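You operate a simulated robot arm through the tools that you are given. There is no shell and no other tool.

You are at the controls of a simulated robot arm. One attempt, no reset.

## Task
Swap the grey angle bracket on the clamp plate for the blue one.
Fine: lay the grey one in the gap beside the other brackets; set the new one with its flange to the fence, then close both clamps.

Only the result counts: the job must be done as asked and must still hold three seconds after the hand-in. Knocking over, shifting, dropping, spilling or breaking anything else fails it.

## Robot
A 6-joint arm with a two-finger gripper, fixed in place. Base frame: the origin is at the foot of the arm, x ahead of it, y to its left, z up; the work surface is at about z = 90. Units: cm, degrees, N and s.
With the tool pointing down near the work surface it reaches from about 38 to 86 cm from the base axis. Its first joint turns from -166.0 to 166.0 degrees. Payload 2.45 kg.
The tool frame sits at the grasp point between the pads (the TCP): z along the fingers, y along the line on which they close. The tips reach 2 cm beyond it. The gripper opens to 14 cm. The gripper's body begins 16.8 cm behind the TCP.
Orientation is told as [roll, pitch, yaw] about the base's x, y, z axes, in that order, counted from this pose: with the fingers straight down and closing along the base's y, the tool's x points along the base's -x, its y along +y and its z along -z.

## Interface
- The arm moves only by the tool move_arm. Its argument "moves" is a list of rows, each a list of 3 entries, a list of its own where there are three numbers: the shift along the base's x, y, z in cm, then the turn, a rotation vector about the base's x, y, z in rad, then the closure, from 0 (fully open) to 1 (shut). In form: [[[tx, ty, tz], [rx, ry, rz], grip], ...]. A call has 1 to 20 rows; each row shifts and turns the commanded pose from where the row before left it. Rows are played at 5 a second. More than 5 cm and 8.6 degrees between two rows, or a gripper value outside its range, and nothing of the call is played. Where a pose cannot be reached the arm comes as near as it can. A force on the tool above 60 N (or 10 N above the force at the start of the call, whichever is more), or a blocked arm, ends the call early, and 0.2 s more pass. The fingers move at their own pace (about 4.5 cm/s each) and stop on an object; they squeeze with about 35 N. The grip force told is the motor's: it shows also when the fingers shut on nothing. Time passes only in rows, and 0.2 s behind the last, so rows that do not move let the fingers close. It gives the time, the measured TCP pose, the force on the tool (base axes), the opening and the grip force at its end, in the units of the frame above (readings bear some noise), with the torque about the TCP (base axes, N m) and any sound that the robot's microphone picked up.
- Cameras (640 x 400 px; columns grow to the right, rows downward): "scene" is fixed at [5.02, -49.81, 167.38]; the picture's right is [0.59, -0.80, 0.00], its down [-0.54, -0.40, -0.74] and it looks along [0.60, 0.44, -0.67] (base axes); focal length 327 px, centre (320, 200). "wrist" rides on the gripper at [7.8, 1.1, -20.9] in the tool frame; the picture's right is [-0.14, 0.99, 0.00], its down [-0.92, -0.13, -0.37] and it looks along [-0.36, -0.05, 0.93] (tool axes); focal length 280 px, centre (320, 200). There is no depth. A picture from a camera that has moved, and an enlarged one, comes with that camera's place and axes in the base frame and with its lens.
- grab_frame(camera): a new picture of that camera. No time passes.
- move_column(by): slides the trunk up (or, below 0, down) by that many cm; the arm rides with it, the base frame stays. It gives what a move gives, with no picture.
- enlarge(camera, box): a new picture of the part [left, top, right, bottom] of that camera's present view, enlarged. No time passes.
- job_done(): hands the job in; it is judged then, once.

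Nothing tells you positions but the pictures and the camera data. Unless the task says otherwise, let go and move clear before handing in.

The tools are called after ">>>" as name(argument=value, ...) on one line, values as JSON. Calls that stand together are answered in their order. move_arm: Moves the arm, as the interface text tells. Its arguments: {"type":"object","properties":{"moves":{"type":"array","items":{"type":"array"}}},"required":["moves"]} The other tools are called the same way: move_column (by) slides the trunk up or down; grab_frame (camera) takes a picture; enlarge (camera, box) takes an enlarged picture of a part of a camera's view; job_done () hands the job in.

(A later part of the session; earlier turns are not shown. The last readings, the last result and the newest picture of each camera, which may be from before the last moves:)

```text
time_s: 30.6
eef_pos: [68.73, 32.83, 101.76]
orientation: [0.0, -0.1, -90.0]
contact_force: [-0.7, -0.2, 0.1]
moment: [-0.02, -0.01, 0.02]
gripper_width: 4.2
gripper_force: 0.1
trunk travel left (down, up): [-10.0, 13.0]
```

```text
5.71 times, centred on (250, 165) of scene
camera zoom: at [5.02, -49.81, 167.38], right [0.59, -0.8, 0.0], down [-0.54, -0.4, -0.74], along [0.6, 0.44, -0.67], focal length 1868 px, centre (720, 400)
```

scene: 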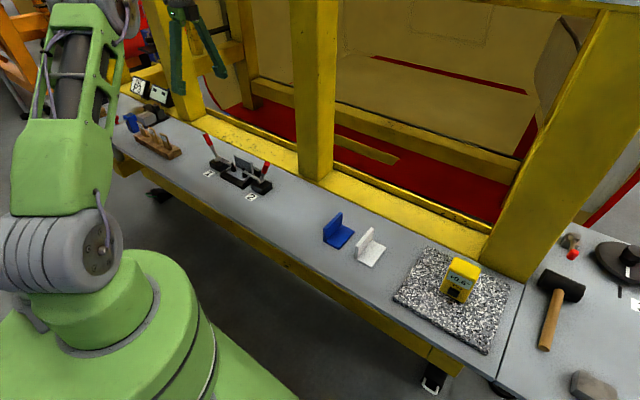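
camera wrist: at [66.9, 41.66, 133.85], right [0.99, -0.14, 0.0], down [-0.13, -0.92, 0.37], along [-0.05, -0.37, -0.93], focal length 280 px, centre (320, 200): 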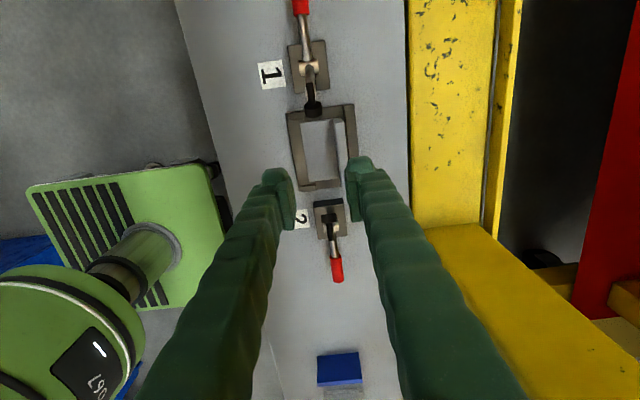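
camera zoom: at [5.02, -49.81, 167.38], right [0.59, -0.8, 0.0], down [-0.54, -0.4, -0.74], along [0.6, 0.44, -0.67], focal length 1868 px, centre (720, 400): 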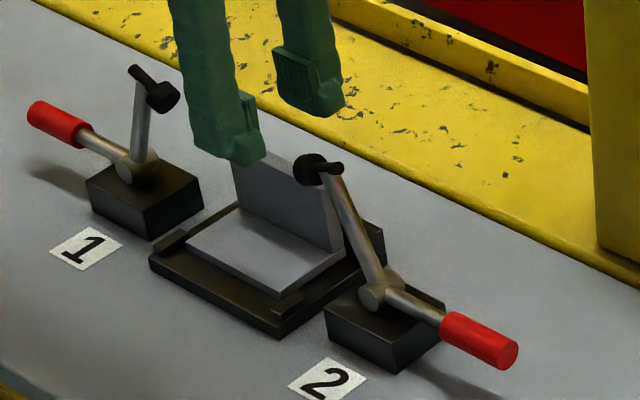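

The flange centre measures (68.74, 32.9), which matches the hand's position. I'll lower to z ≈ 96.2 and grip it.

>>> move_arm(moves=[[[0, 0, -2.5], [0, 0, 0], 0.7], [[0, 0, -2], [0, 0, 0], 0.7], [[0, 0, -1], [0, 0, 0], 0.7], [[0, 0, 0], [0, 0, 0], 0.7], [[0, 0, 0], [0, 0, 0], 1], [[0, 0, 0], [0, 0, 0], 1], [[0, 0, 0], [0, 0, 0], 1], [[0, 0, 0], [0, 0, 0], 1]])

>>> enlarge(camera="wrist", box=[240, 80, 400, 240])

>>> enlarge(camera="scene", box=[210, 130, 290, 200])

```text
time_s: 32.4
eef_pos: [68.62, 32.9, 96.29]
orientation: [0.0, 0.0, -90.1]
contact_force: [0.0, 1.0, -0.1]
moment: [-0.01, 0.03, -0.02]
gripper_width: 1.08
gripper_force: 34.9
trunk travel left (down, up): [-10.0, 13.0]
```

```text
2.50 times, centred on (320, 160) of wrist
camera zoom: at [69.65, 40.6, 117.35], right [0.99, -0.14, 0.0], down [-0.13, -0.92, 0.37], along [-0.05, -0.37, -0.93], focal length 701 px, centre (320, 300)
```

zoom: 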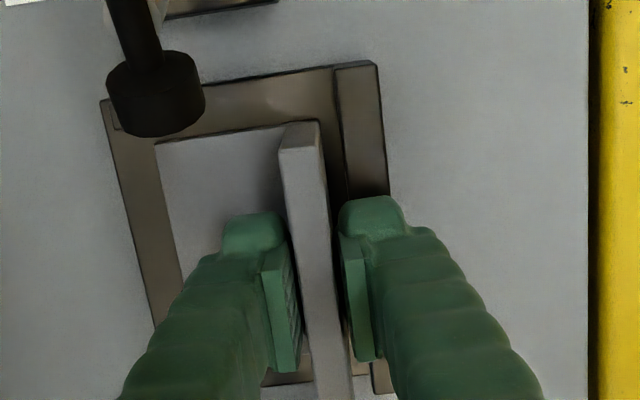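

```text
5.71 times, centred on (250, 165) of scene
camera zoom: at [5.02, -49.81, 167.38], right [0.59, -0.8, 0.0], down [-0.54, -0.4, -0.74], along [0.6, 0.44, -0.67], focal length 1868 px, centre (720, 400)
```

zoom: 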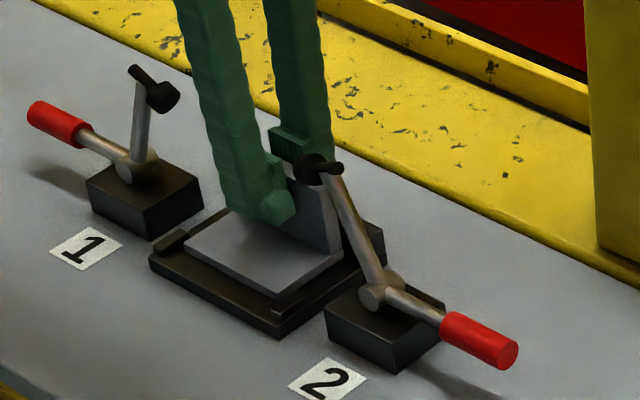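

The grey flange is gripped at 1.08 cm with no side load. I'll lift it straight up between the open clamp pads.

>>> move_arm(moves=[[[0, 0, 0.5], [0, 0, 0], 1], [[0, 0, 1.5], [0, 0, 0], 1], [[0, 0, 2.5], [0, 0, 0], 1], [[0, 0, 0], [0, 0, 0], 1]])

>>> enlarge(camera="scene", box=[210, 130, 290, 200])

>>> enlarge(camera="wrist", box=[240, 80, 400, 240])

```text
time_s: 33.4
eef_pos: [68.69, 32.65, 100.9]
orientation: [0.1, 0.1, -90.1]
contact_force: [-0.9, 0.6, 0.1]
moment: [0.01, -0.01, 0.01]
gripper_width: 0.0
gripper_force: 29.4
trunk travel left (down, up): [-10.0, 13.0]
```

```text
5.71 times, centred on (250, 165) of scene
camera zoom: at [5.02, -49.81, 167.38], right [0.59, -0.8, 0.0], down [-0.54, -0.4, -0.74], along [0.6, 0.44, -0.67], focal length 1868 px, centre (720, 400)
```

zoom: 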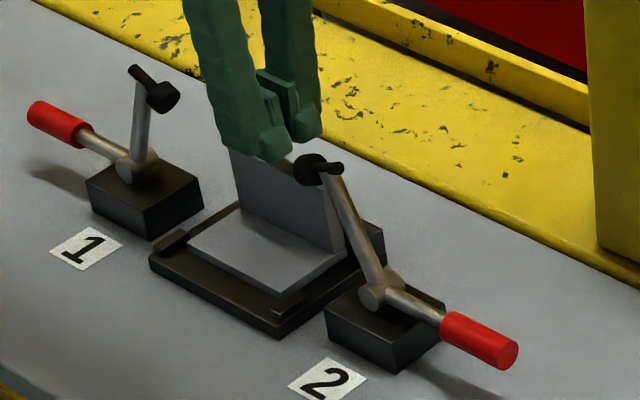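

```text
2.50 times, centred on (320, 160) of wrist
camera zoom: at [69.72, 40.52, 121.93], right [0.99, -0.14, 0.0], down [-0.13, -0.92, 0.37], along [-0.05, -0.37, -0.93], focal length 701 px, centre (320, 300)
```

zoom: 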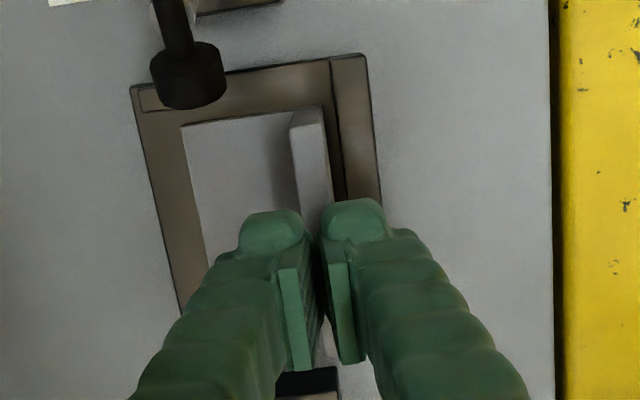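

The grip slipped and the bracket stayed on the plate, apparently without shifting. I'll regrip a little lower with a longer squeeze and lift slowly while reading the force.

>>> move_arm(moves=[[[0, 0, 0.5], [0, 0, 0], 0.7], [[0, 0, 0], [0, 0, 0], 0.7], [[0, 0, 0], [0, 0, 0], 0.7]])

>>> enlarge(camera="wrist", box=[240, 80, 400, 240])

```text
time_s: 34.2
eef_pos: [68.81, 32.83, 101.47]
orientation: [0.0, 0.0, -90.1]
contact_force: [0.5, -0.6, 0.2]
moment: [0.01, 0.01, -0.04]
gripper_width: 4.19
gripper_force: 0.0
trunk travel left (down, up): [-10.0, 13.0]
```

```text
2.50 times, centred on (320, 160) of wrist
camera zoom: at [69.8, 40.53, 122.4], right [0.99, -0.14, 0.0], down [-0.13, -0.92, 0.37], along [-0.05, -0.36, -0.93], focal length 701 px, centre (320, 300)
```

zoom: 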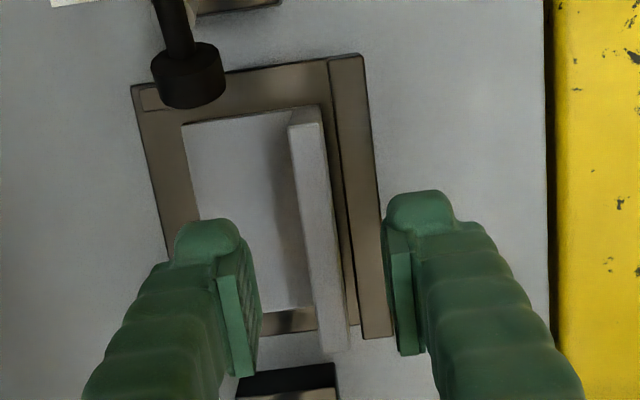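

>>> move_arm(moves=[[[0, 0, -2.5], [0, 0, 0], 0.7], [[0, 0, -2], [0, 0, 0], 0.7], [[0, 0, -1.2], [0, 0, 0], 0.7], [[0, 0, 0], [0, 0, 0], 0.7], [[0, 0, 0], [0, 0, 0], 1], [[0, 0, 0], [0, 0, 0], 1], [[0, 0, 0], [0, 0, 0], 1], [[0, 0, 0], [0, 0, 0], 1], [[0, 0, 0], [0, 0, 0], 1], [[0, 0, 0], [0, 0, 0], 1], [[0, 0, 0], [0, 0, 0], 1], [[0, 0, 0.2], [0, 0, 0], 1], [[0, 0, 0.2], [0, 0, 0], 1]])

>>> enlarge(camera="scene", box=[210, 130, 290, 200])

```text
time_s: 37.0
eef_pos: [68.77, 32.77, 96.13]
orientation: [0.0, 0.0, -90.0]
contact_force: [-0.3, 0.2, -1.4]
moment: [0.02, 0.02, -0.04]
gripper_width: 1.08
gripper_force: 35.3
trunk travel left (down, up): [-10.0, 13.0]
```

```text
5.71 times, centred on (250, 165) of scene
camera zoom: at [5.02, -49.81, 167.38], right [0.59, -0.8, 0.0], down [-0.54, -0.4, -0.74], along [0.6, 0.44, -0.67], focal length 1868 px, centre (720, 400)
```

zoom: 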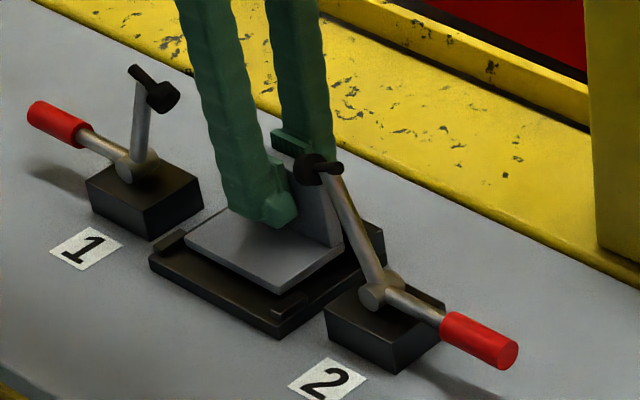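

The bracket now seems to rise with the hand under a light load. I'll continue slowly.

>>> move_arm(moves=[[[0, 0, 0.2], [0, 0, 0], 1], [[0, 0, 0.3], [0, 0, 0], 1], [[0, 0, 0.3], [0, 0, 0], 1], [[0, 0, 0.3], [0, 0, 0], 1], [[0, 0, 0], [0, 0, 0], 1]])

>>> enlarge(camera="scene", box=[210, 130, 290, 200])

>>> enlarge(camera="wrist", box=[240, 80, 400, 240])

```text
time_s: 38.2
eef_pos: [68.76, 32.99, 97.1]
orientation: [0.0, 0.0, -90.0]
contact_force: [-0.1, 0.9, -1.6]
moment: [0.01, -0.07, 0.02]
gripper_width: 1.08
gripper_force: 35.3
trunk travel left (down, up): [-10.0, 13.0]
```

```text
5.71 times, centred on (250, 165) of scene
camera zoom: at [5.02, -49.81, 167.38], right [0.59, -0.8, 0.0], down [-0.54, -0.4, -0.74], along [0.6, 0.44, -0.67], focal length 1868 px, centre (720, 400)
```

zoom: 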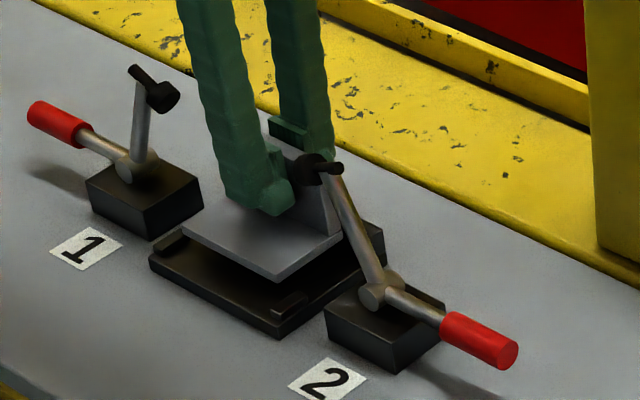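

```text
2.50 times, centred on (320, 160) of wrist
camera zoom: at [69.8, 40.62, 118.09], right [0.99, -0.14, 0.0], down [-0.13, -0.92, 0.37], along [-0.05, -0.37, -0.93], focal length 701 px, centre (320, 300)
```

zoom: 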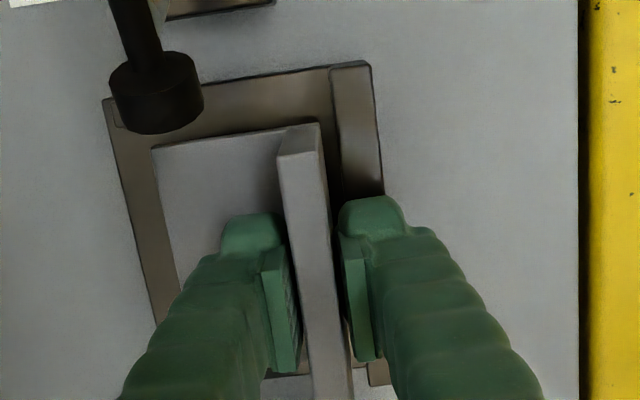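

It is lifting cleanly. I'll continue straight up at a moderate pace past the open clamp arms.

>>> move_arm(moves=[[[0, 0, 0.4], [0, 0, 0], 1], [[0, 0, 0.6], [0, 0, 0], 1], [[0, 0, 0.8], [0, 0, 0], 1], [[0, 0, 0.8], [0, 0, 0], 1], [[0, 0, 0.8], [0, 0, 0], 1], [[0, 0, 0.8], [0, 0, 0], 1], [[0, 0, 0.8], [0, 0, 0], 1], [[0, 0, 0], [0, 0, 0], 1]])

>>> enlarge(camera="scene", box=[210, 110, 310, 200])

>>> enlarge(camera="wrist", box=[240, 80, 400, 240])

```text
time_s: 40.0
eef_pos: [68.75, 32.88, 102.16]
orientation: [0.0, 0.0, -89.9]
contact_force: [0.7, -0.5, -0.4]
moment: [0.02, -0.01, 0.01]
gripper_width: 1.08
gripper_force: 34.9
trunk travel left (down, up): [-10.0, 13.0]
```

```text
4.44 times, centred on (260, 155) of scene
camera zoom: at [5.02, -49.81, 167.38], right [0.59, -0.8, 0.0], down [-0.54, -0.4, -0.74], along [0.6, 0.44, -0.67], focal length 1453 px, centre (587, 400)
```

zoom: 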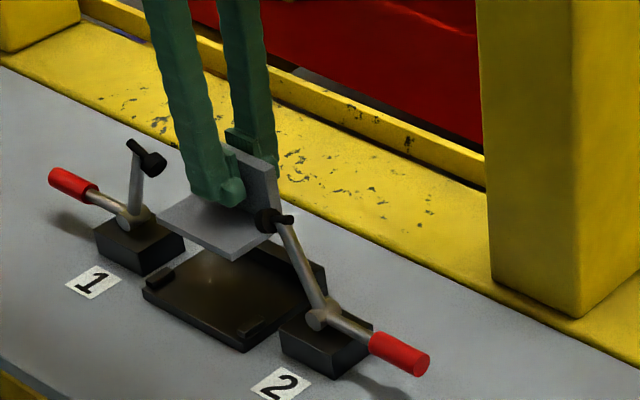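

```text
2.50 times, centred on (320, 160) of wrist
camera zoom: at [69.73, 40.59, 123.07], right [0.99, -0.14, 0.0], down [-0.13, -0.92, 0.37], along [-0.05, -0.37, -0.93], focal length 701 px, centre (320, 300)
```

zoom: 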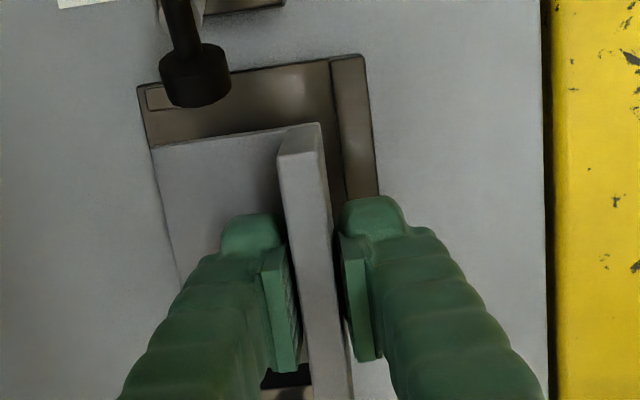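

The bracket is clear of the plate. I'll raise it further, then carry it toward the free spot just +y of the blue bracket, near (64, -0.7), turning the hand back to yaw 0 so the grey one lies like the others.

>>> move_arm(moves=[[[0, 0, 0.8], [0, 0, 0], 1], [[0, 0, 1.2], [0, 0, 0], 1], [[0, 0, 1.3], [0, 0, 0], 1], [[0, 0, 1.3], [0, 0, 0], 1], [[0, 0, 1.3], [0, 0, 0], 1], [[0, 0, 1.3], [0, 0, 0], 1], [[0, 0, 1.3], [0, 0, 0], 1], [[0, 0, 1.3], [0, 0, 0], 1], [[0, 0, 1.0], [0, 0, 0], 1], [[0, 0, 0.5], [0, 0, 0], 1], [[0, 0, 0], [0, 0, 0], 1]])

>>> move_arm(moves=[[[-0.1, -1, 0], [0, 0, 0.05], 1], [[-0.3, -2, 0], [0, 0, 0.1], 1], [[-0.4, -2.5, 0], [0, 0, 0.12], 1], [[-0.4, -2.5, 0], [0, 0, 0.13], 1], [[-0.4, -2.5, 0], [0, 0, 0.13], 1], [[-0.4, -2.5, 0], [0, 0, 0.13], 1], [[-0.4, -2.5, 0], [0, 0, 0.13], 1], [[-0.4, -2.5, 0], [0, 0, 0.13], 1], [[-0.4, -2.5, 0], [0, 0, 0.13], 1], [[-0.4, -2.5, 0], [0, 0, 0.13], 1], [[-0.4, -2.5, 0], [0, 0, 0.13], 1], [[-0.4, -2.5, 0], [0, 0, 0.13], 1], [[-0.3, -2.5, 0], [0, 0, 0.0808], 1], [[-0.1, -2.0, 0], [0, 0, 0.05], 1], [[0, -1.1, 0], [0, 0, 0], 1], [[0, 0, 0], [0, 0, 0], 1]])

>>> grab_frame(camera="wrist")

>>> grab_frame(camera="scene")

```text
time_s: 42.4
eef_pos: [68.68, 32.83, 113.47]
orientation: [0.0, 0.0, -90.0]
contact_force: [-0.8, -0.1, -3.0]
moment: [0.01, 0.03, 0.03]
gripper_width: 1.08
gripper_force: 34.6
trunk travel left (down, up): [-10.0, 13.0]
```

```text
time_s: 45.8
eef_pos: [63.77, -0.87, 113.53]
orientation: [0.0, 0.1, 0.1]
contact_force: [-0.5, 0.0, -0.8]
moment: [0.03, -0.02, -0.02]
gripper_width: 1.08
gripper_force: 34.8
trunk travel left (down, up): [-10.0, 13.0]
```

```text
taken
camera wrist: at [55.92, 0.18, 134.51], right [0.14, 0.99, 0.0], down [0.92, -0.13, 0.37], along [0.37, -0.05, -0.93], focal length 280 px, centre (320, 200)
```

wrist: 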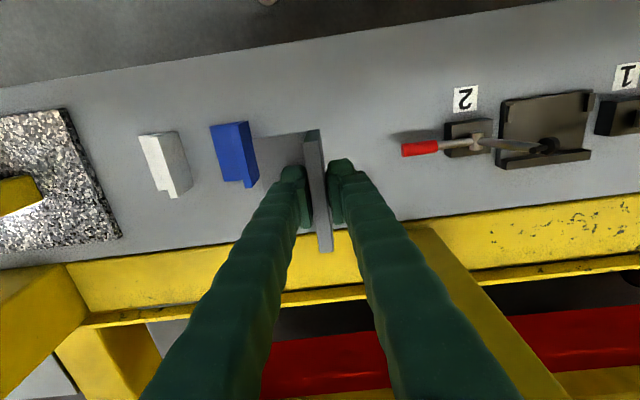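

```text
taken
```

scene: 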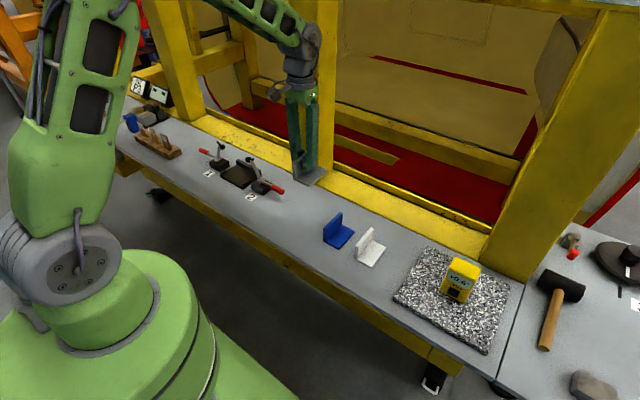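

The bracket is held over the bench. I'll enlarge the view to locate the blue and white brackets precisely before setting down.

>>> enlarge(camera="wrist", box=[120, 90, 360, 240])

>>> enlarge(camera="scene", box=[260, 140, 400, 280])

```text
2.67 times, centred on (240, 165) of wrist
camera zoom: at [55.92, 0.18, 134.51], right [0.14, 0.99, 0.0], down [0.92, -0.13, 0.37], along [0.37, -0.05, -0.93], focal length 748 px, centre (533, 293)
```

zoom: 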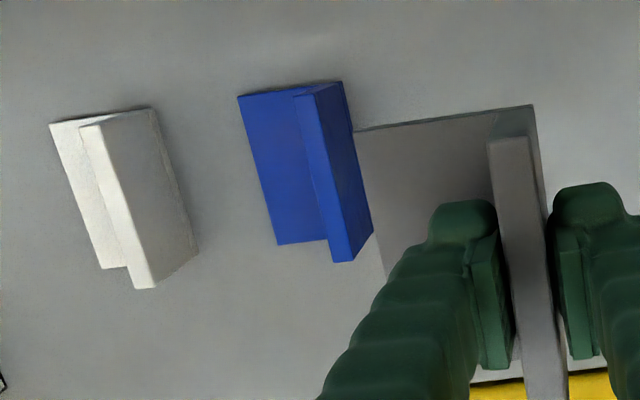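

```text
2.86 times, centred on (330, 210) of scene
camera zoom: at [5.02, -49.81, 167.38], right [0.59, -0.8, 0.0], down [-0.54, -0.4, -0.74], along [0.6, 0.44, -0.67], focal length 934 px, centre (291, 171)
```

zoom: 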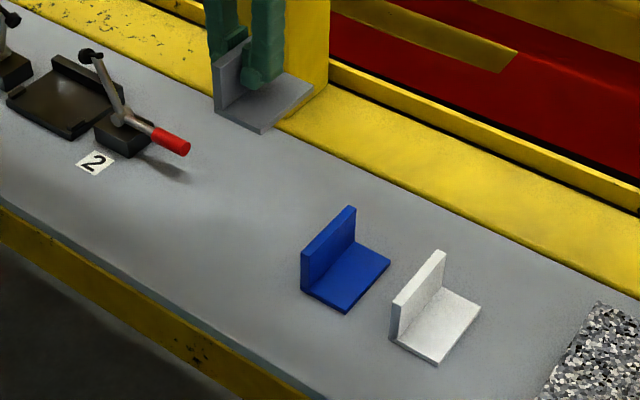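

The blue flange measures y ≈ -11.8, centred on x ≈ 63.4, which leaves about 5 cm between it and the grey base. I'll lower the grey bracket gently toward the bench.

>>> move_arm(moves=[[[-0.1, 0.05, -0.8], [0, 0, 0], 1], [[-0.1, 0.05, -1.3], [0, 0, 0], 1], [[-0.1, 0, -1.5], [0, 0, 0], 1], [[0, 0, -1.5], [0, 0, 0], 1], [[0, 0, -1.5], [0, 0, 0], 1], [[0, 0, -1.5], [0, 0, 0], 1], [[0, 0, -1.5], [0, 0, 0], 1], [[0, 0, -1.5], [0, 0, 0], 1], [[0, 0, -1.5], [0, 0, 0], 1], [[0, 0, -1.5], [0, 0, 0], 1], [[0, 0, -1.0], [0, 0, 0], 1], [[0, 0, -1.0], [0, 0, 0], 1], [[0, 0, -0.5], [0, 0, 0], 1], [[0, 0, 0], [0, 0, 0], 1]])

>>> enlarge(camera="scene", box=[260, 140, 380, 260])

```text
time_s: 48.8
eef_pos: [63.65, -0.75, 96.69]
orientation: [0.0, -0.1, 0.0]
contact_force: [0.1, 0.4, -2.1]
moment: [0.01, 0.02, -0.02]
gripper_width: 1.09
gripper_force: 34.4
trunk travel left (down, up): [-10.0, 13.0]
```

```text
3.33 times, centred on (320, 200) of scene
camera zoom: at [5.02, -49.81, 167.38], right [0.59, -0.8, 0.0], down [-0.54, -0.4, -0.74], along [0.6, 0.44, -0.67], focal length 1090 px, centre (320, 200)
```

zoom: 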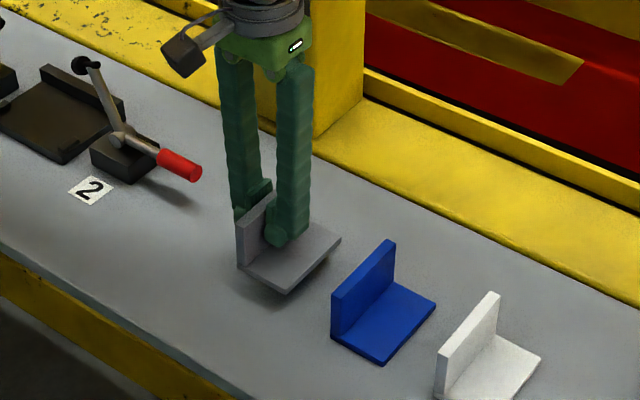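

>>> move_arm(moves=[[[0, 0, -0.4], [0, 0, 0], 1], [[0, 0, -0.4], [0, 0, 0], 1], [[0, 0, -0.3], [0, 0, 0], 1], [[0, 0, 0], [0, 0, 0], 1]])

>>> enlarge(camera="scene", box=[290, 180, 370, 260])

```text
time_s: 49.8
eef_pos: [63.5, -0.63, 95.63]
orientation: [0.0, -0.1, 0.1]
contact_force: [0.2, 0.0, -1.7]
moment: [0.02, -0.03, -0.02]
gripper_width: 1.05
gripper_force: 34.8
trunk travel left (down, up): [-10.0, 13.0]
```

```text
5.00 times, centred on (330, 220) of scene
camera zoom: at [5.02, -49.81, 167.38], right [0.59, -0.8, 0.0], down [-0.54, -0.4, -0.74], along [0.6, 0.44, -0.67], focal length 1634 px, centre (270, 100)
```

zoom: 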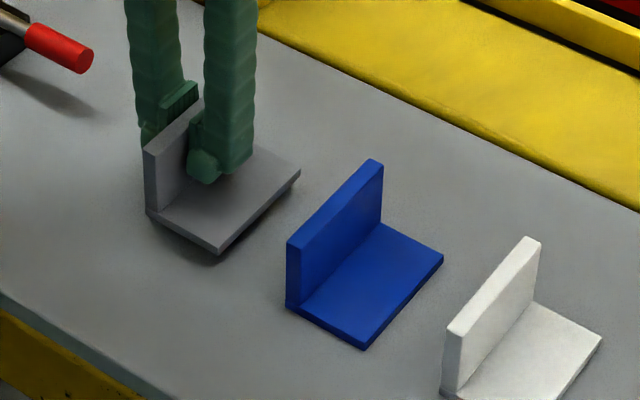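

>>> move_arm(moves=[[[0, 0, -0.3], [0, 0, 0], 1], [[0, 0, -0.2], [0, 0, 0], 1], [[0, 0, 0], [0, 0, 0], 1]])

>>> enlarge(camera="scene", box=[290, 180, 370, 260])

```text
time_s: 50.6
eef_pos: [63.47, -0.74, 95.07]
orientation: [0.1, 0.1, 0.0]
contact_force: [0.2, 0.2, -1.6]
moment: [0.0, 0.01, 0.0]
gripper_width: 1.09
gripper_force: 34.8
trunk travel left (down, up): [-10.0, 13.0]
```

```text
5.00 times, centred on (330, 220) of scene
camera zoom: at [5.02, -49.81, 167.38], right [0.59, -0.8, 0.0], down [-0.54, -0.4, -0.74], along [0.6, 0.44, -0.67], focal length 1634 px, centre (270, 100)
```

zoom: 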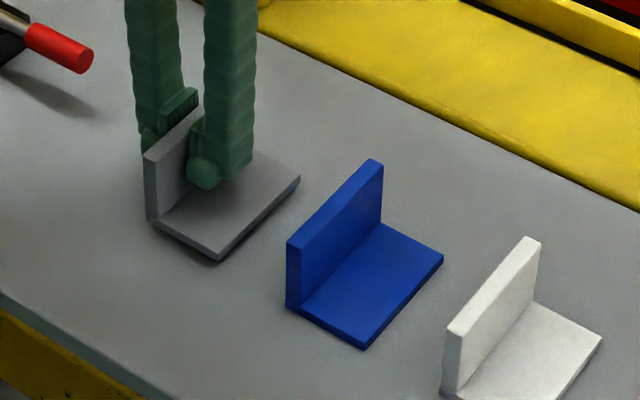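

>>> move_arm(moves=[[[0, 0, -0.15], [0, 0, 0], 1], [[0, 0, -0.15], [0, 0, 0], 1], [[0, 0, 0], [0, 0, 0], 1]])

>>> enlarge(camera="scene", box=[290, 180, 370, 260])

```text
time_s: 51.4
eef_pos: [63.57, -0.65, 94.78]
orientation: [0.1, -0.1, 0.0]
contact_force: [0.5, -0.7, -1.7]
moment: [0.05, -0.01, 0.03]
gripper_width: 1.09
gripper_force: 34.9
trunk travel left (down, up): [-10.0, 13.0]
```

```text
5.00 times, centred on (330, 220) of scene
camera zoom: at [5.02, -49.81, 167.38], right [0.59, -0.8, 0.0], down [-0.54, -0.4, -0.74], along [0.6, 0.44, -0.67], focal length 1634 px, centre (270, 100)
```

zoom: 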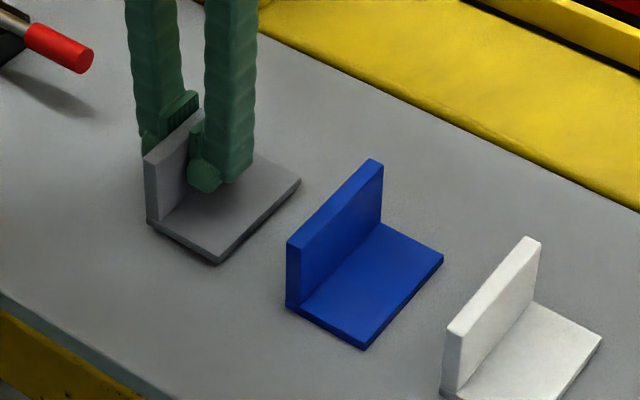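

>>> move_arm(moves=[[[0, 0, -0.15], [0, 0, 0], 1], [[0, 0, 0], [0, 0, 0], 1]])

>>> move_arm(moves=[[[0, 0, -0.1], [0, 0, 0], 1], [[0, 0, 0], [0, 0, 0], 1]])

>>> enlarge(camera="scene", box=[290, 180, 370, 260])

```text
time_s: 52.0
eef_pos: [63.61, -0.62, 94.79]
orientation: [-0.1, 0.0, 0.0]
contact_force: [-0.2, 0.1, -2.5]
moment: [-0.01, -0.01, 0.01]
gripper_width: 1.07
gripper_force: 34.4
trunk travel left (down, up): [-10.0, 13.0]
```

```text
time_s: 52.6
eef_pos: [63.68, -0.68, 94.59]
orientation: [0.0, 0.1, -0.1]
contact_force: [0.6, -0.1, -2.9]
moment: [0.04, 0.02, 0.0]
gripper_width: 1.06
gripper_force: 35.1
trunk travel left (down, up): [-10.0, 13.0]
```

```text
5.00 times, centred on (330, 220) of scene
camera zoom: at [5.02, -49.81, 167.38], right [0.59, -0.8, 0.0], down [-0.54, -0.4, -0.74], along [0.6, 0.44, -0.67], focal length 1634 px, centre (270, 100)
```

zoom: 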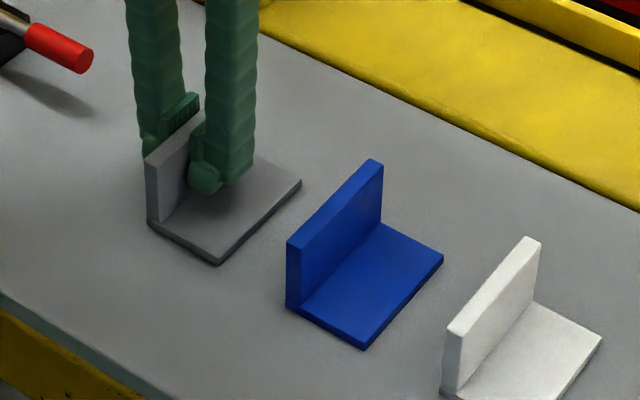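

>>> move_arm(moves=[[[0, 0, -0.1], [0, 0, 0], 1], [[0, 0, 0], [0, 0, 0], 1]])

>>> move_arm(moves=[[[0, 0, -0.1], [0, 0, 0], 1], [[0, 0, 0], [0, 0, 0], 1]])

>>> move_arm(moves=[[[0, 0, -0.1], [0, 0, 0], 1], [[0, 0, 0], [0, 0, 0], 1]])

>>> enlarge(camera="scene", box=[290, 180, 370, 260])

```text
time_s: 53.2
eef_pos: [63.66, -0.61, 94.47]
orientation: [0.0, 0.0, 0.0]
contact_force: [1.2, -0.1, -0.8]
moment: [0.0, -0.01, -0.02]
gripper_width: 1.1
gripper_force: 35.1
trunk travel left (down, up): [-10.0, 13.0]
```

```text
time_s: 53.8
eef_pos: [63.65, -0.63, 94.54]
orientation: [0.0, 0.0, 0.0]
contact_force: [0.5, 0.8, 1.0]
moment: [0.02, -0.01, -0.01]
gripper_width: 1.09
gripper_force: 35.0
trunk travel left (down, up): [-10.0, 13.0]
```

```text
time_s: 54.4
eef_pos: [63.52, -0.73, 94.47]
orientation: [0.0, 0.0, 0.0]
contact_force: [-0.4, 3.9, 9.3]
moment: [-0.01, 0.28, -0.05]
gripper_width: 1.08
gripper_force: 34.8
trunk travel left (down, up): [-10.0, 13.0]
```

```text
5.00 times, centred on (330, 220) of scene
camera zoom: at [5.02, -49.81, 167.38], right [0.59, -0.8, 0.0], down [-0.54, -0.4, -0.74], along [0.6, 0.44, -0.67], focal length 1634 px, centre (270, 100)
```

zoom: 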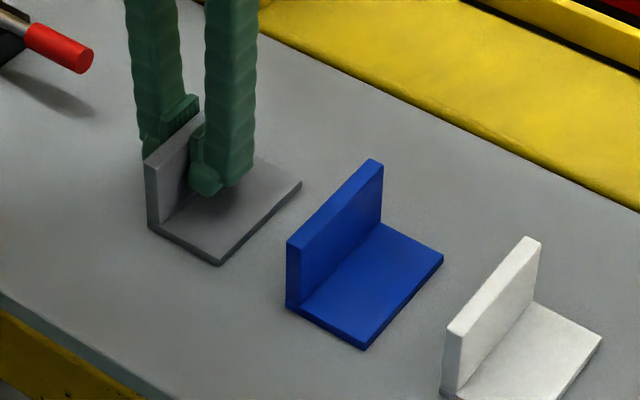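

The grey bracket touched the bench at TCP z ≈ 94.5, with 9 N. I'll release it and rise straight up.

>>> move_arm(moves=[[[0, 0, 0.05], [0, 0, 0], 0.9], [[0, 0, 0], [0, 0, 0], 0.75], [[0, 0, 0], [0, 0, 0], 0.75], [[0, 0, 0], [0, 0, 0], 0.75], [[0, 0, 2], [0, 0, 0], 0.75], [[0, 0, 4], [0, 0, 0], 0.75], [[0, 0, 4], [0, 0, 0], 0.75], [[0, 0, 0], [0, 0, 0], 0.75]])

>>> enlarge(camera="scene", box=[290, 180, 370, 260])

>>> grab_frame(camera="wrist")

```text
time_s: 56.2
eef_pos: [63.62, -0.66, 104.39]
orientation: [0.0, 0.0, 0.0]
contact_force: [0.3, -0.2, 0.1]
moment: [0.01, -0.02, -0.03]
gripper_width: 3.47
gripper_force: 0.2
trunk travel left (down, up): [-10.0, 13.0]
```

```text
5.00 times, centred on (330, 220) of scene
camera zoom: at [5.02, -49.81, 167.38], right [0.59, -0.8, 0.0], down [-0.54, -0.4, -0.74], along [0.6, 0.44, -0.67], focal length 1634 px, centre (270, 100)
```

zoom: 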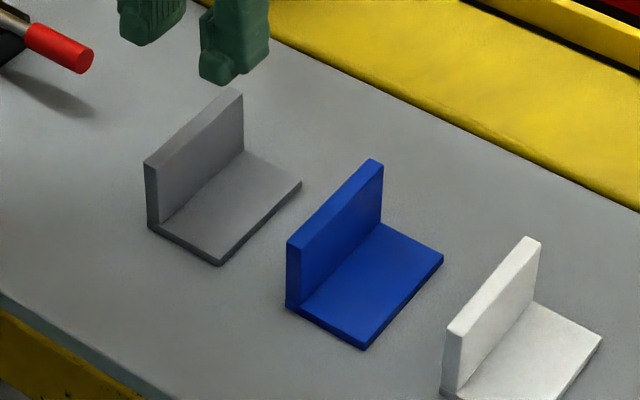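

```text
taken
camera wrist: at [55.79, 0.32, 125.47], right [0.14, 0.99, 0.0], down [0.92, -0.13, 0.37], along [0.36, -0.05, -0.93], focal length 280 px, centre (320, 200)
```

wrist: 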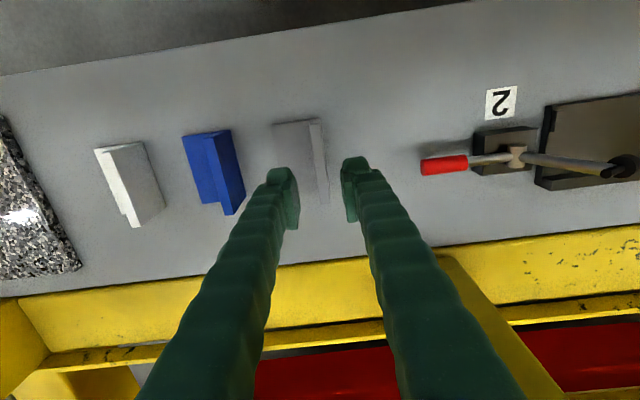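

The grey bracket stands in line with the others at an even pitch. Now I'll move over the blue flange at about (63.4, -11.8).

>>> move_arm(moves=[[[0, -3.7, 0], [0, 0, 0], 0.72], [[-0.1, -3.7, 0], [0, 0, 0], 0.72], [[-0.1, -3.7, 0], [0, 0, 0], 0.7], [[0, 0, 0], [0, 0, 0], 0.7]])

>>> enlarge(camera="wrist", box=[220, 80, 400, 240])

>>> enlarge(camera="scene", box=[290, 180, 370, 260])

```text
time_s: 57.2
eef_pos: [63.37, -11.9, 104.16]
orientation: [-0.1, -0.1, 0.0]
contact_force: [0.3, -0.5, 0.5]
moment: [0.05, 0.0, 0.0]
gripper_width: 4.21
gripper_force: 0.0
trunk travel left (down, up): [-10.0, 13.0]
```

```text
2.50 times, centred on (310, 160) of wrist
camera zoom: at [55.52, -10.85, 125.3], right [0.14, 0.99, 0.0], down [0.92, -0.13, 0.37], along [0.36, -0.05, -0.93], focal length 701 px, centre (345, 300)
```

zoom: 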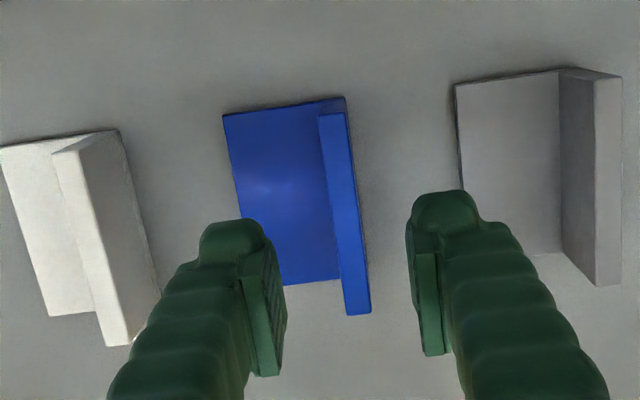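

```text
5.00 times, centred on (330, 220) of scene
camera zoom: at [5.02, -49.81, 167.38], right [0.59, -0.8, 0.0], down [-0.54, -0.4, -0.74], along [0.6, 0.44, -0.67], focal length 1634 px, centre (270, 100)
```

zoom: 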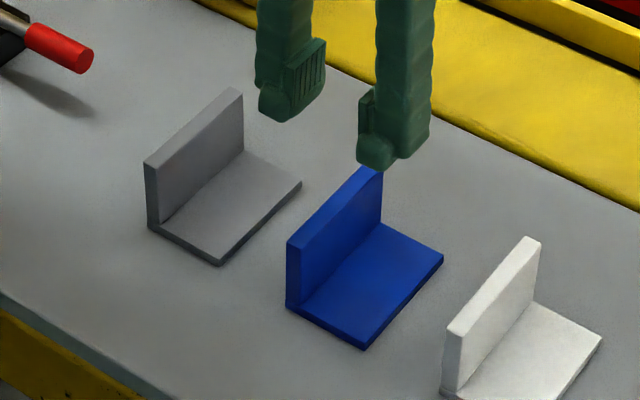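

The hand is aligned with the blue flange, whose centre measures (63.35, -11.9). I'll lower to the same grip height as for the grey one, squeeze fully, then lift slowly.

>>> move_arm(moves=[[[0, 0, -3], [0, 0, 0], 0.7], [[0, 0, -3], [0, 0, 0], 0.7], [[0, 0, -2.5], [0, 0, 0], 0.7], [[0, 0, -1.2], [0, 0, 0], 0.7], [[0, 0, 0], [0, 0, 0], 0.7], [[0, 0, 0], [0, 0, 0], 1], [[0, 0, 0], [0, 0, 0], 1], [[0, 0, 0], [0, 0, 0], 1], [[0, 0, 0], [0, 0, 0], 1], [[0, 0, 0], [0, 0, 0], 1], [[0, 0, 0], [0, 0, 0], 1], [[0, 0, 0], [0, 0, 0], 1]])

>>> enlarge(camera="wrist", box=[220, 80, 400, 240])

>>> enlarge(camera="scene", box=[290, 180, 370, 260])

```text
time_s: 59.8
eef_pos: [63.22, -11.81, 94.65]
orientation: [0.1, -0.1, 0.0]
contact_force: [-0.4, 0.2, 0.1]
moment: [0.04, 0.03, -0.03]
gripper_width: 1.1
gripper_force: 35.0
trunk travel left (down, up): [-10.0, 13.0]
```

```text
2.50 times, centred on (310, 160) of wrist
camera zoom: at [55.39, -10.76, 115.59], right [0.14, 0.99, 0.0], down [0.92, -0.13, 0.37], along [0.36, -0.05, -0.93], focal length 701 px, centre (345, 300)
```

zoom: 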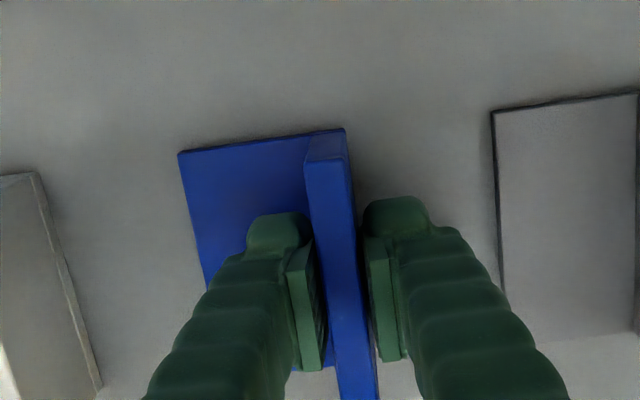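

```text
5.00 times, centred on (330, 220) of scene
camera zoom: at [5.02, -49.81, 167.38], right [0.59, -0.8, 0.0], down [-0.54, -0.4, -0.74], along [0.6, 0.44, -0.67], focal length 1634 px, centre (270, 100)
```

zoom: 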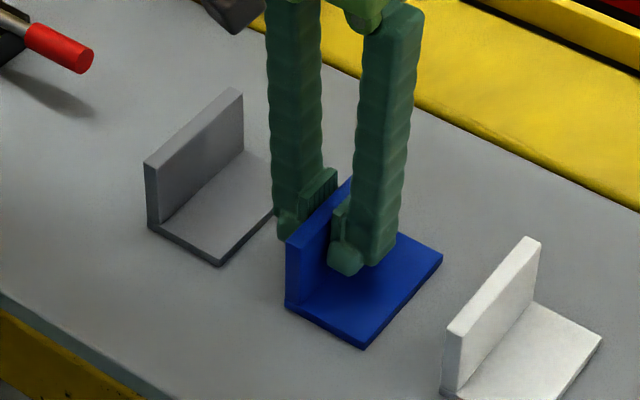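

The blue flange is gripped. I'll lift slowly at first, then faster once it is clearly holding.

>>> move_arm(moves=[[[0, 0, 0.2], [0, 0, 0], 1], [[0, 0, 0.3], [0, 0, 0], 1], [[0, 0, 0.3], [0, 0, 0], 1], [[0, 0, 0.5], [0, 0, 0], 1], [[0, 0, 0.7], [0, 0, 0], 1], [[0, 0, 0.8], [0, 0, 0], 1], [[0, 0, 0.8], [0, 0, 0], 1], [[0, 0, 0], [0, 0, 0], 1]])

>>> enlarge(camera="scene", box=[290, 180, 370, 260])

```text
time_s: 61.6
eef_pos: [63.38, -11.85, 98.2]
orientation: [0.0, 0.0, 0.0]
contact_force: [0.0, -0.2, -1.1]
moment: [0.01, 0.0, -0.01]
gripper_width: 1.05
gripper_force: 35.0
trunk travel left (down, up): [-10.0, 13.0]
```

```text
5.00 times, centred on (330, 220) of scene
camera zoom: at [5.02, -49.81, 167.38], right [0.59, -0.8, 0.0], down [-0.54, -0.4, -0.74], along [0.6, 0.44, -0.67], focal length 1634 px, centre (270, 100)
```

zoom: 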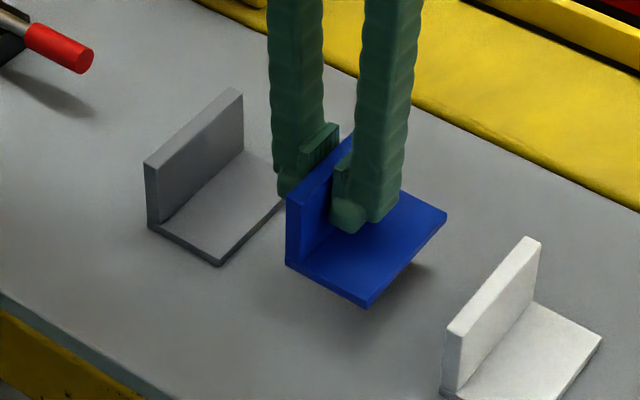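

The blue bracket lifts cleanly. I'll raise it to z ≈ 113.5, then carry it over to the plate while turning -90° so the flange faces the fence.

>>> move_arm(moves=[[[0, 0, 0.8], [0, 0, 0], 1], [[0, 0, 1.3], [0, 0, 0], 1], [[0, 0, 1.5], [0, 0, 0], 1], [[0, 0, 1.5], [0, 0, 0], 1], [[0, 0, 1.5], [0, 0, 0], 1], [[0, 0, 1.5], [0, 0, 0], 1], [[0, 0, 1.5], [0, 0, 0], 1], [[0, 0, 1.5], [0, 0, 0], 1], [[0, 0, 1.5], [0, 0, 0], 1], [[0, 0, 1.5], [0, 0, 0], 1], [[0, 0, 0.8], [0, 0, 0], 1], [[0, 0, 0.4], [0, 0, 0], 1], [[0, 0, 0], [0, 0, 0], 1]])

>>> move_arm(moves=[[[0.1, 1.2, 0], [0, 0, -0.03], 1], [[0.2, 2.2, 0], [0, 0, -0.06], 1], [[0.3, 2.5, 0], [0, 0, -0.09], 1], [[0.3, 2.5, 0], [0, 0, -0.09], 1], [[0.3, 2.5, 0], [0, 0, -0.09], 1], [[0.3, 2.5, 0], [0, 0, -0.09], 1], [[0.3, 2.5, 0], [0, 0, -0.09], 1], [[0.3, 2.5, 0], [0, 0, -0.09], 1], [[0.3, 2.5, 0], [0, 0, -0.09], 1], [[0.3, 2.5, 0], [0, 0, -0.09], 1], [[0.3, 2.5, 0], [0, 0, -0.09], 1], [[0.3, 2.5, 0], [0, 0, -0.09], 1], [[0.3, 2.5, 0], [0, 0, -0.09], 1], [[0.3, 2.5, 0], [0, 0, -0.09], 1], [[0.3, 2.5, 0], [0, 0, -0.09], 1], [[0.3, 2.5, 0], [0, 0, -0.09], 1], [[0.3, 2.5, 0], [0, 0, -0.09], 1], [[0.3, 2.5, 0], [0, 0, -0.09], 1], [[0.1, 1.1, 0], [0, 0, -0.0408], 1], [[0, 0, 0], [0, 0, 0], 1]])

>>> grab_frame(camera="wrist")

>>> enlarge(camera="scene", box=[200, 100, 320, 200])

```text
time_s: 64.4
eef_pos: [63.32, -11.73, 113.64]
orientation: [0.0, 0.0, 0.1]
contact_force: [-0.3, 1.2, -2.9]
moment: [0.03, 0.0, 0.01]
gripper_width: 1.08
gripper_force: 35.7
trunk travel left (down, up): [-10.0, 13.0]
```

```text
time_s: 68.6
eef_pos: [68.61, 32.91, 113.65]
orientation: [0.0, 0.0, -90.2]
contact_force: [-0.8, -0.2, -1.7]
moment: [0.01, -0.02, 0.01]
gripper_width: 1.08
gripper_force: 34.6
trunk travel left (down, up): [-10.0, 13.0]
```

```text
taken
camera wrist: at [69.69, 40.66, 134.65], right [0.99, -0.14, 0.0], down [-0.13, -0.92, 0.37], along [-0.05, -0.36, -0.93], focal length 280 px, centre (320, 200)
```

wrist: 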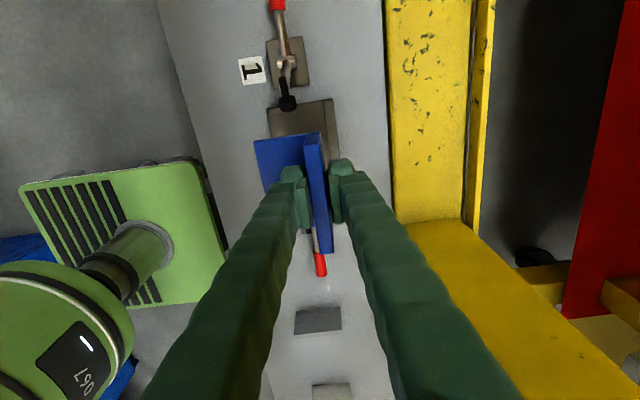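

```text
4.00 times, centred on (260, 150) of scene
camera zoom: at [5.02, -49.81, 167.38], right [0.59, -0.8, 0.0], down [-0.54, -0.4, -0.74], along [0.6, 0.44, -0.67], focal length 1307 px, centre (560, 400)
```

zoom: 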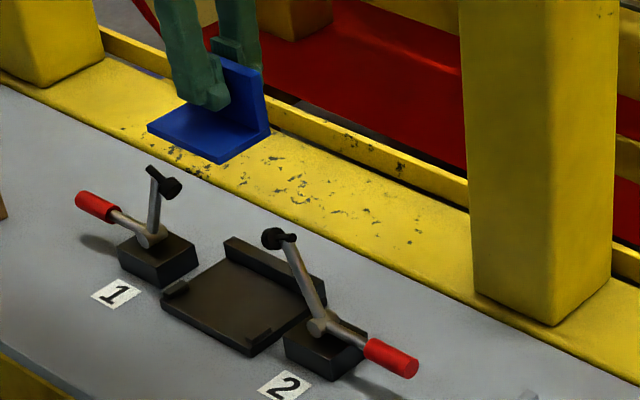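

The blue bracket is above the plate in the right orientation, about 0.1 cm low in y. I'll correct that and descend between the open pads to just above the plate.

>>> move_arm(moves=[[[0.05, 0.05, -0.8], [0, 0, 0], 1], [[0, 0.05, -1.3], [0, 0, 0], 1], [[0, 0, -1.5], [0, 0, 0], 1], [[0, 0, -1.5], [0, 0, 0], 1], [[0, 0, -1.5], [0, 0, 0], 1], [[0, 0, -1.5], [0, 0, 0], 1], [[0, 0, -1.5], [0, 0, 0], 1], [[0, 0, -1.2], [0, 0, 0], 1], [[0, 0, -1.2], [0, 0, 0], 1], [[0, 0, -1.2], [0, 0, 0], 1], [[0, 0, -1.0], [0, 0, 0], 1], [[0, 0, -0.8], [0, 0, 0], 1], [[0, 0, -0.5], [0, 0, 0], 1], [[0, 0, 0], [0, 0, 0], 1]])

>>> enlarge(camera="scene", box=[210, 130, 290, 200])

>>> enlarge(camera="wrist", box=[240, 80, 400, 240])

```text
time_s: 71.6
eef_pos: [68.59, 32.95, 98.19]
orientation: [0.0, 0.0, -90.1]
contact_force: [0.6, -0.1, -1.8]
moment: [-0.02, -0.03, 0.0]
gripper_width: 1.07
gripper_force: 35.0
trunk travel left (down, up): [-10.0, 13.0]
```

```text
5.71 times, centred on (250, 165) of scene
camera zoom: at [5.02, -49.81, 167.38], right [0.59, -0.8, 0.0], down [-0.54, -0.4, -0.74], along [0.6, 0.44, -0.67], focal length 1868 px, centre (720, 400)
```

zoom: 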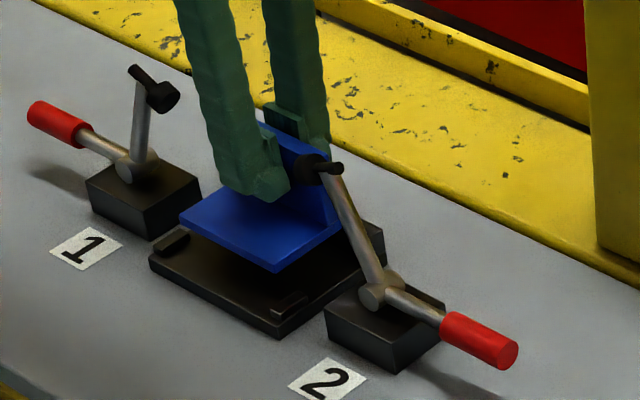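

```text
2.50 times, centred on (320, 160) of wrist
camera zoom: at [69.67, 40.69, 119.2], right [0.99, -0.14, 0.0], down [-0.13, -0.92, 0.37], along [-0.05, -0.36, -0.93], focal length 701 px, centre (320, 300)
```

zoom: 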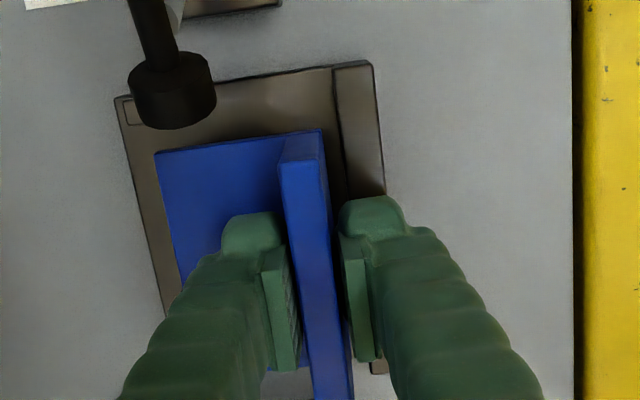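

>>> move_arm(moves=[[[0, 0, -0.6], [0, 0, 0], 1], [[0, 0, -0.6], [0, 0, 0], 1], [[0, 0, -0.5], [0, 0, 0], 1], [[0, 0, 0], [0, 0, 0], 1]])

>>> enlarge(camera="scene", box=[210, 130, 290, 200])

>>> enlarge(camera="wrist", box=[240, 80, 400, 240])

```text
time_s: 72.6
eef_pos: [68.71, 32.94, 96.5]
orientation: [0.0, 0.0, -90.1]
contact_force: [0.6, -0.1, -1.4]
moment: [0.02, -0.01, -0.03]
gripper_width: 1.09
gripper_force: 35.1
trunk travel left (down, up): [-10.0, 13.0]
```

```text
5.71 times, centred on (250, 165) of scene
camera zoom: at [5.02, -49.81, 167.38], right [0.59, -0.8, 0.0], down [-0.54, -0.4, -0.74], along [0.6, 0.44, -0.67], focal length 1868 px, centre (720, 400)
```

zoom: 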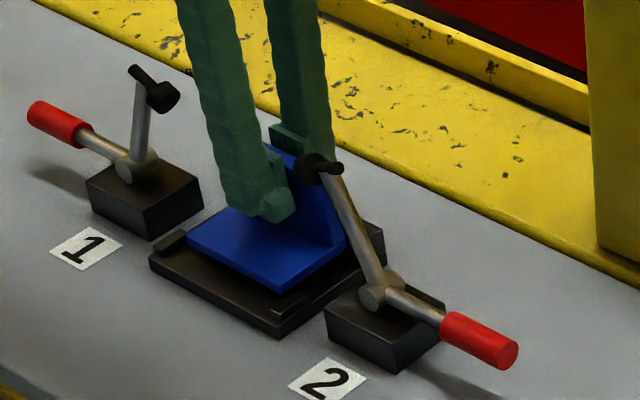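

```text
2.50 times, centred on (320, 160) of wrist
camera zoom: at [69.73, 40.59, 117.53], right [0.99, -0.14, 0.0], down [-0.13, -0.92, 0.37], along [-0.05, -0.36, -0.93], focal length 701 px, centre (320, 300)
```

zoom: 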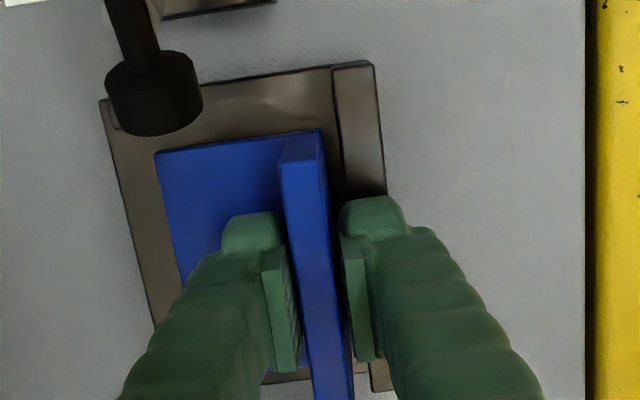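

I'll zoom in further to check the bracket's yaw and lateral clearance to the guide blocks.

>>> enlarge(camera="scene", box=[226, 155, 266, 180])

>>> enlarge(camera="wrist", box=[270, 95, 350, 145])

>>> enlarge(camera="wrist", box=[300, 210, 400, 270])

```text
16.00 times, centred on (246, 168) of scene
camera zoom: at [5.02, -49.81, 167.38], right [0.59, -0.8, 0.0], down [-0.54, -0.4, -0.74], along [0.6, 0.44, -0.67], focal length 5230 px, centre (1504, 720)
```

zoom: 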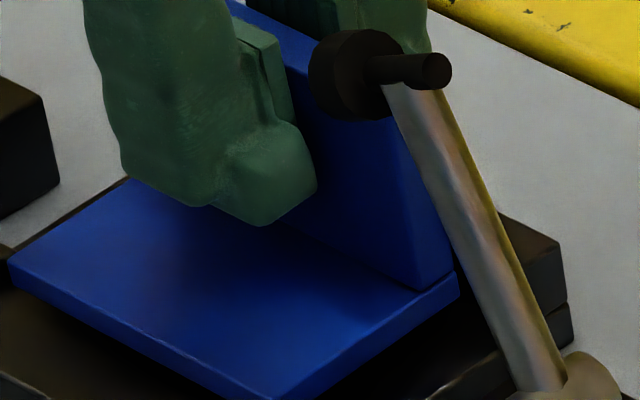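

```text
8.00 times, centred on (310, 120) of wrist
camera zoom: at [69.73, 40.59, 117.53], right [0.99, -0.14, 0.0], down [-0.13, -0.92, 0.37], along [-0.05, -0.36, -0.93], focal length 2243 px, centre (400, 840)
```

zoom: 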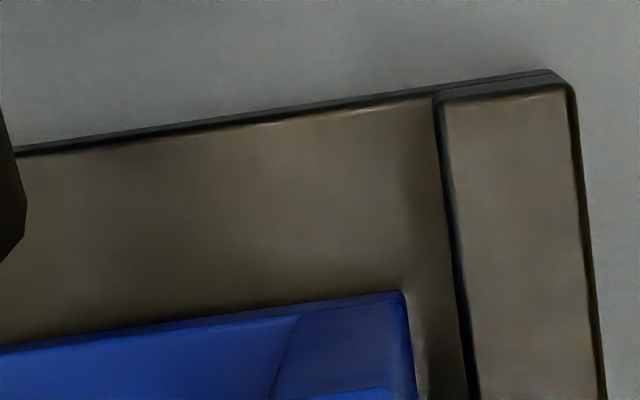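

```text
6.40 times, centred on (350, 240) of wrist
camera zoom: at [69.73, 40.59, 117.53], right [0.99, -0.14, 0.0], down [-0.13, -0.92, 0.37], along [-0.05, -0.36, -0.93], focal length 1794 px, centre (128, -56)
```

zoom: 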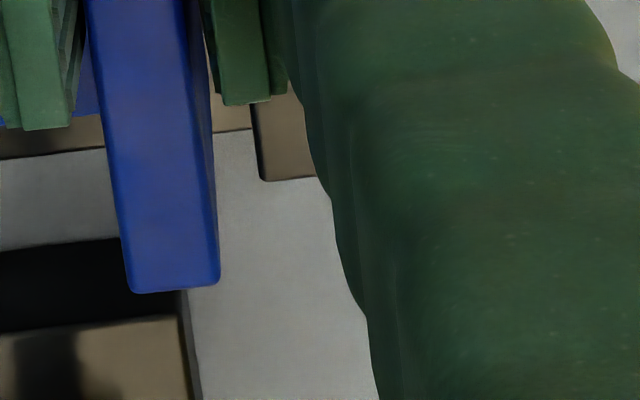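

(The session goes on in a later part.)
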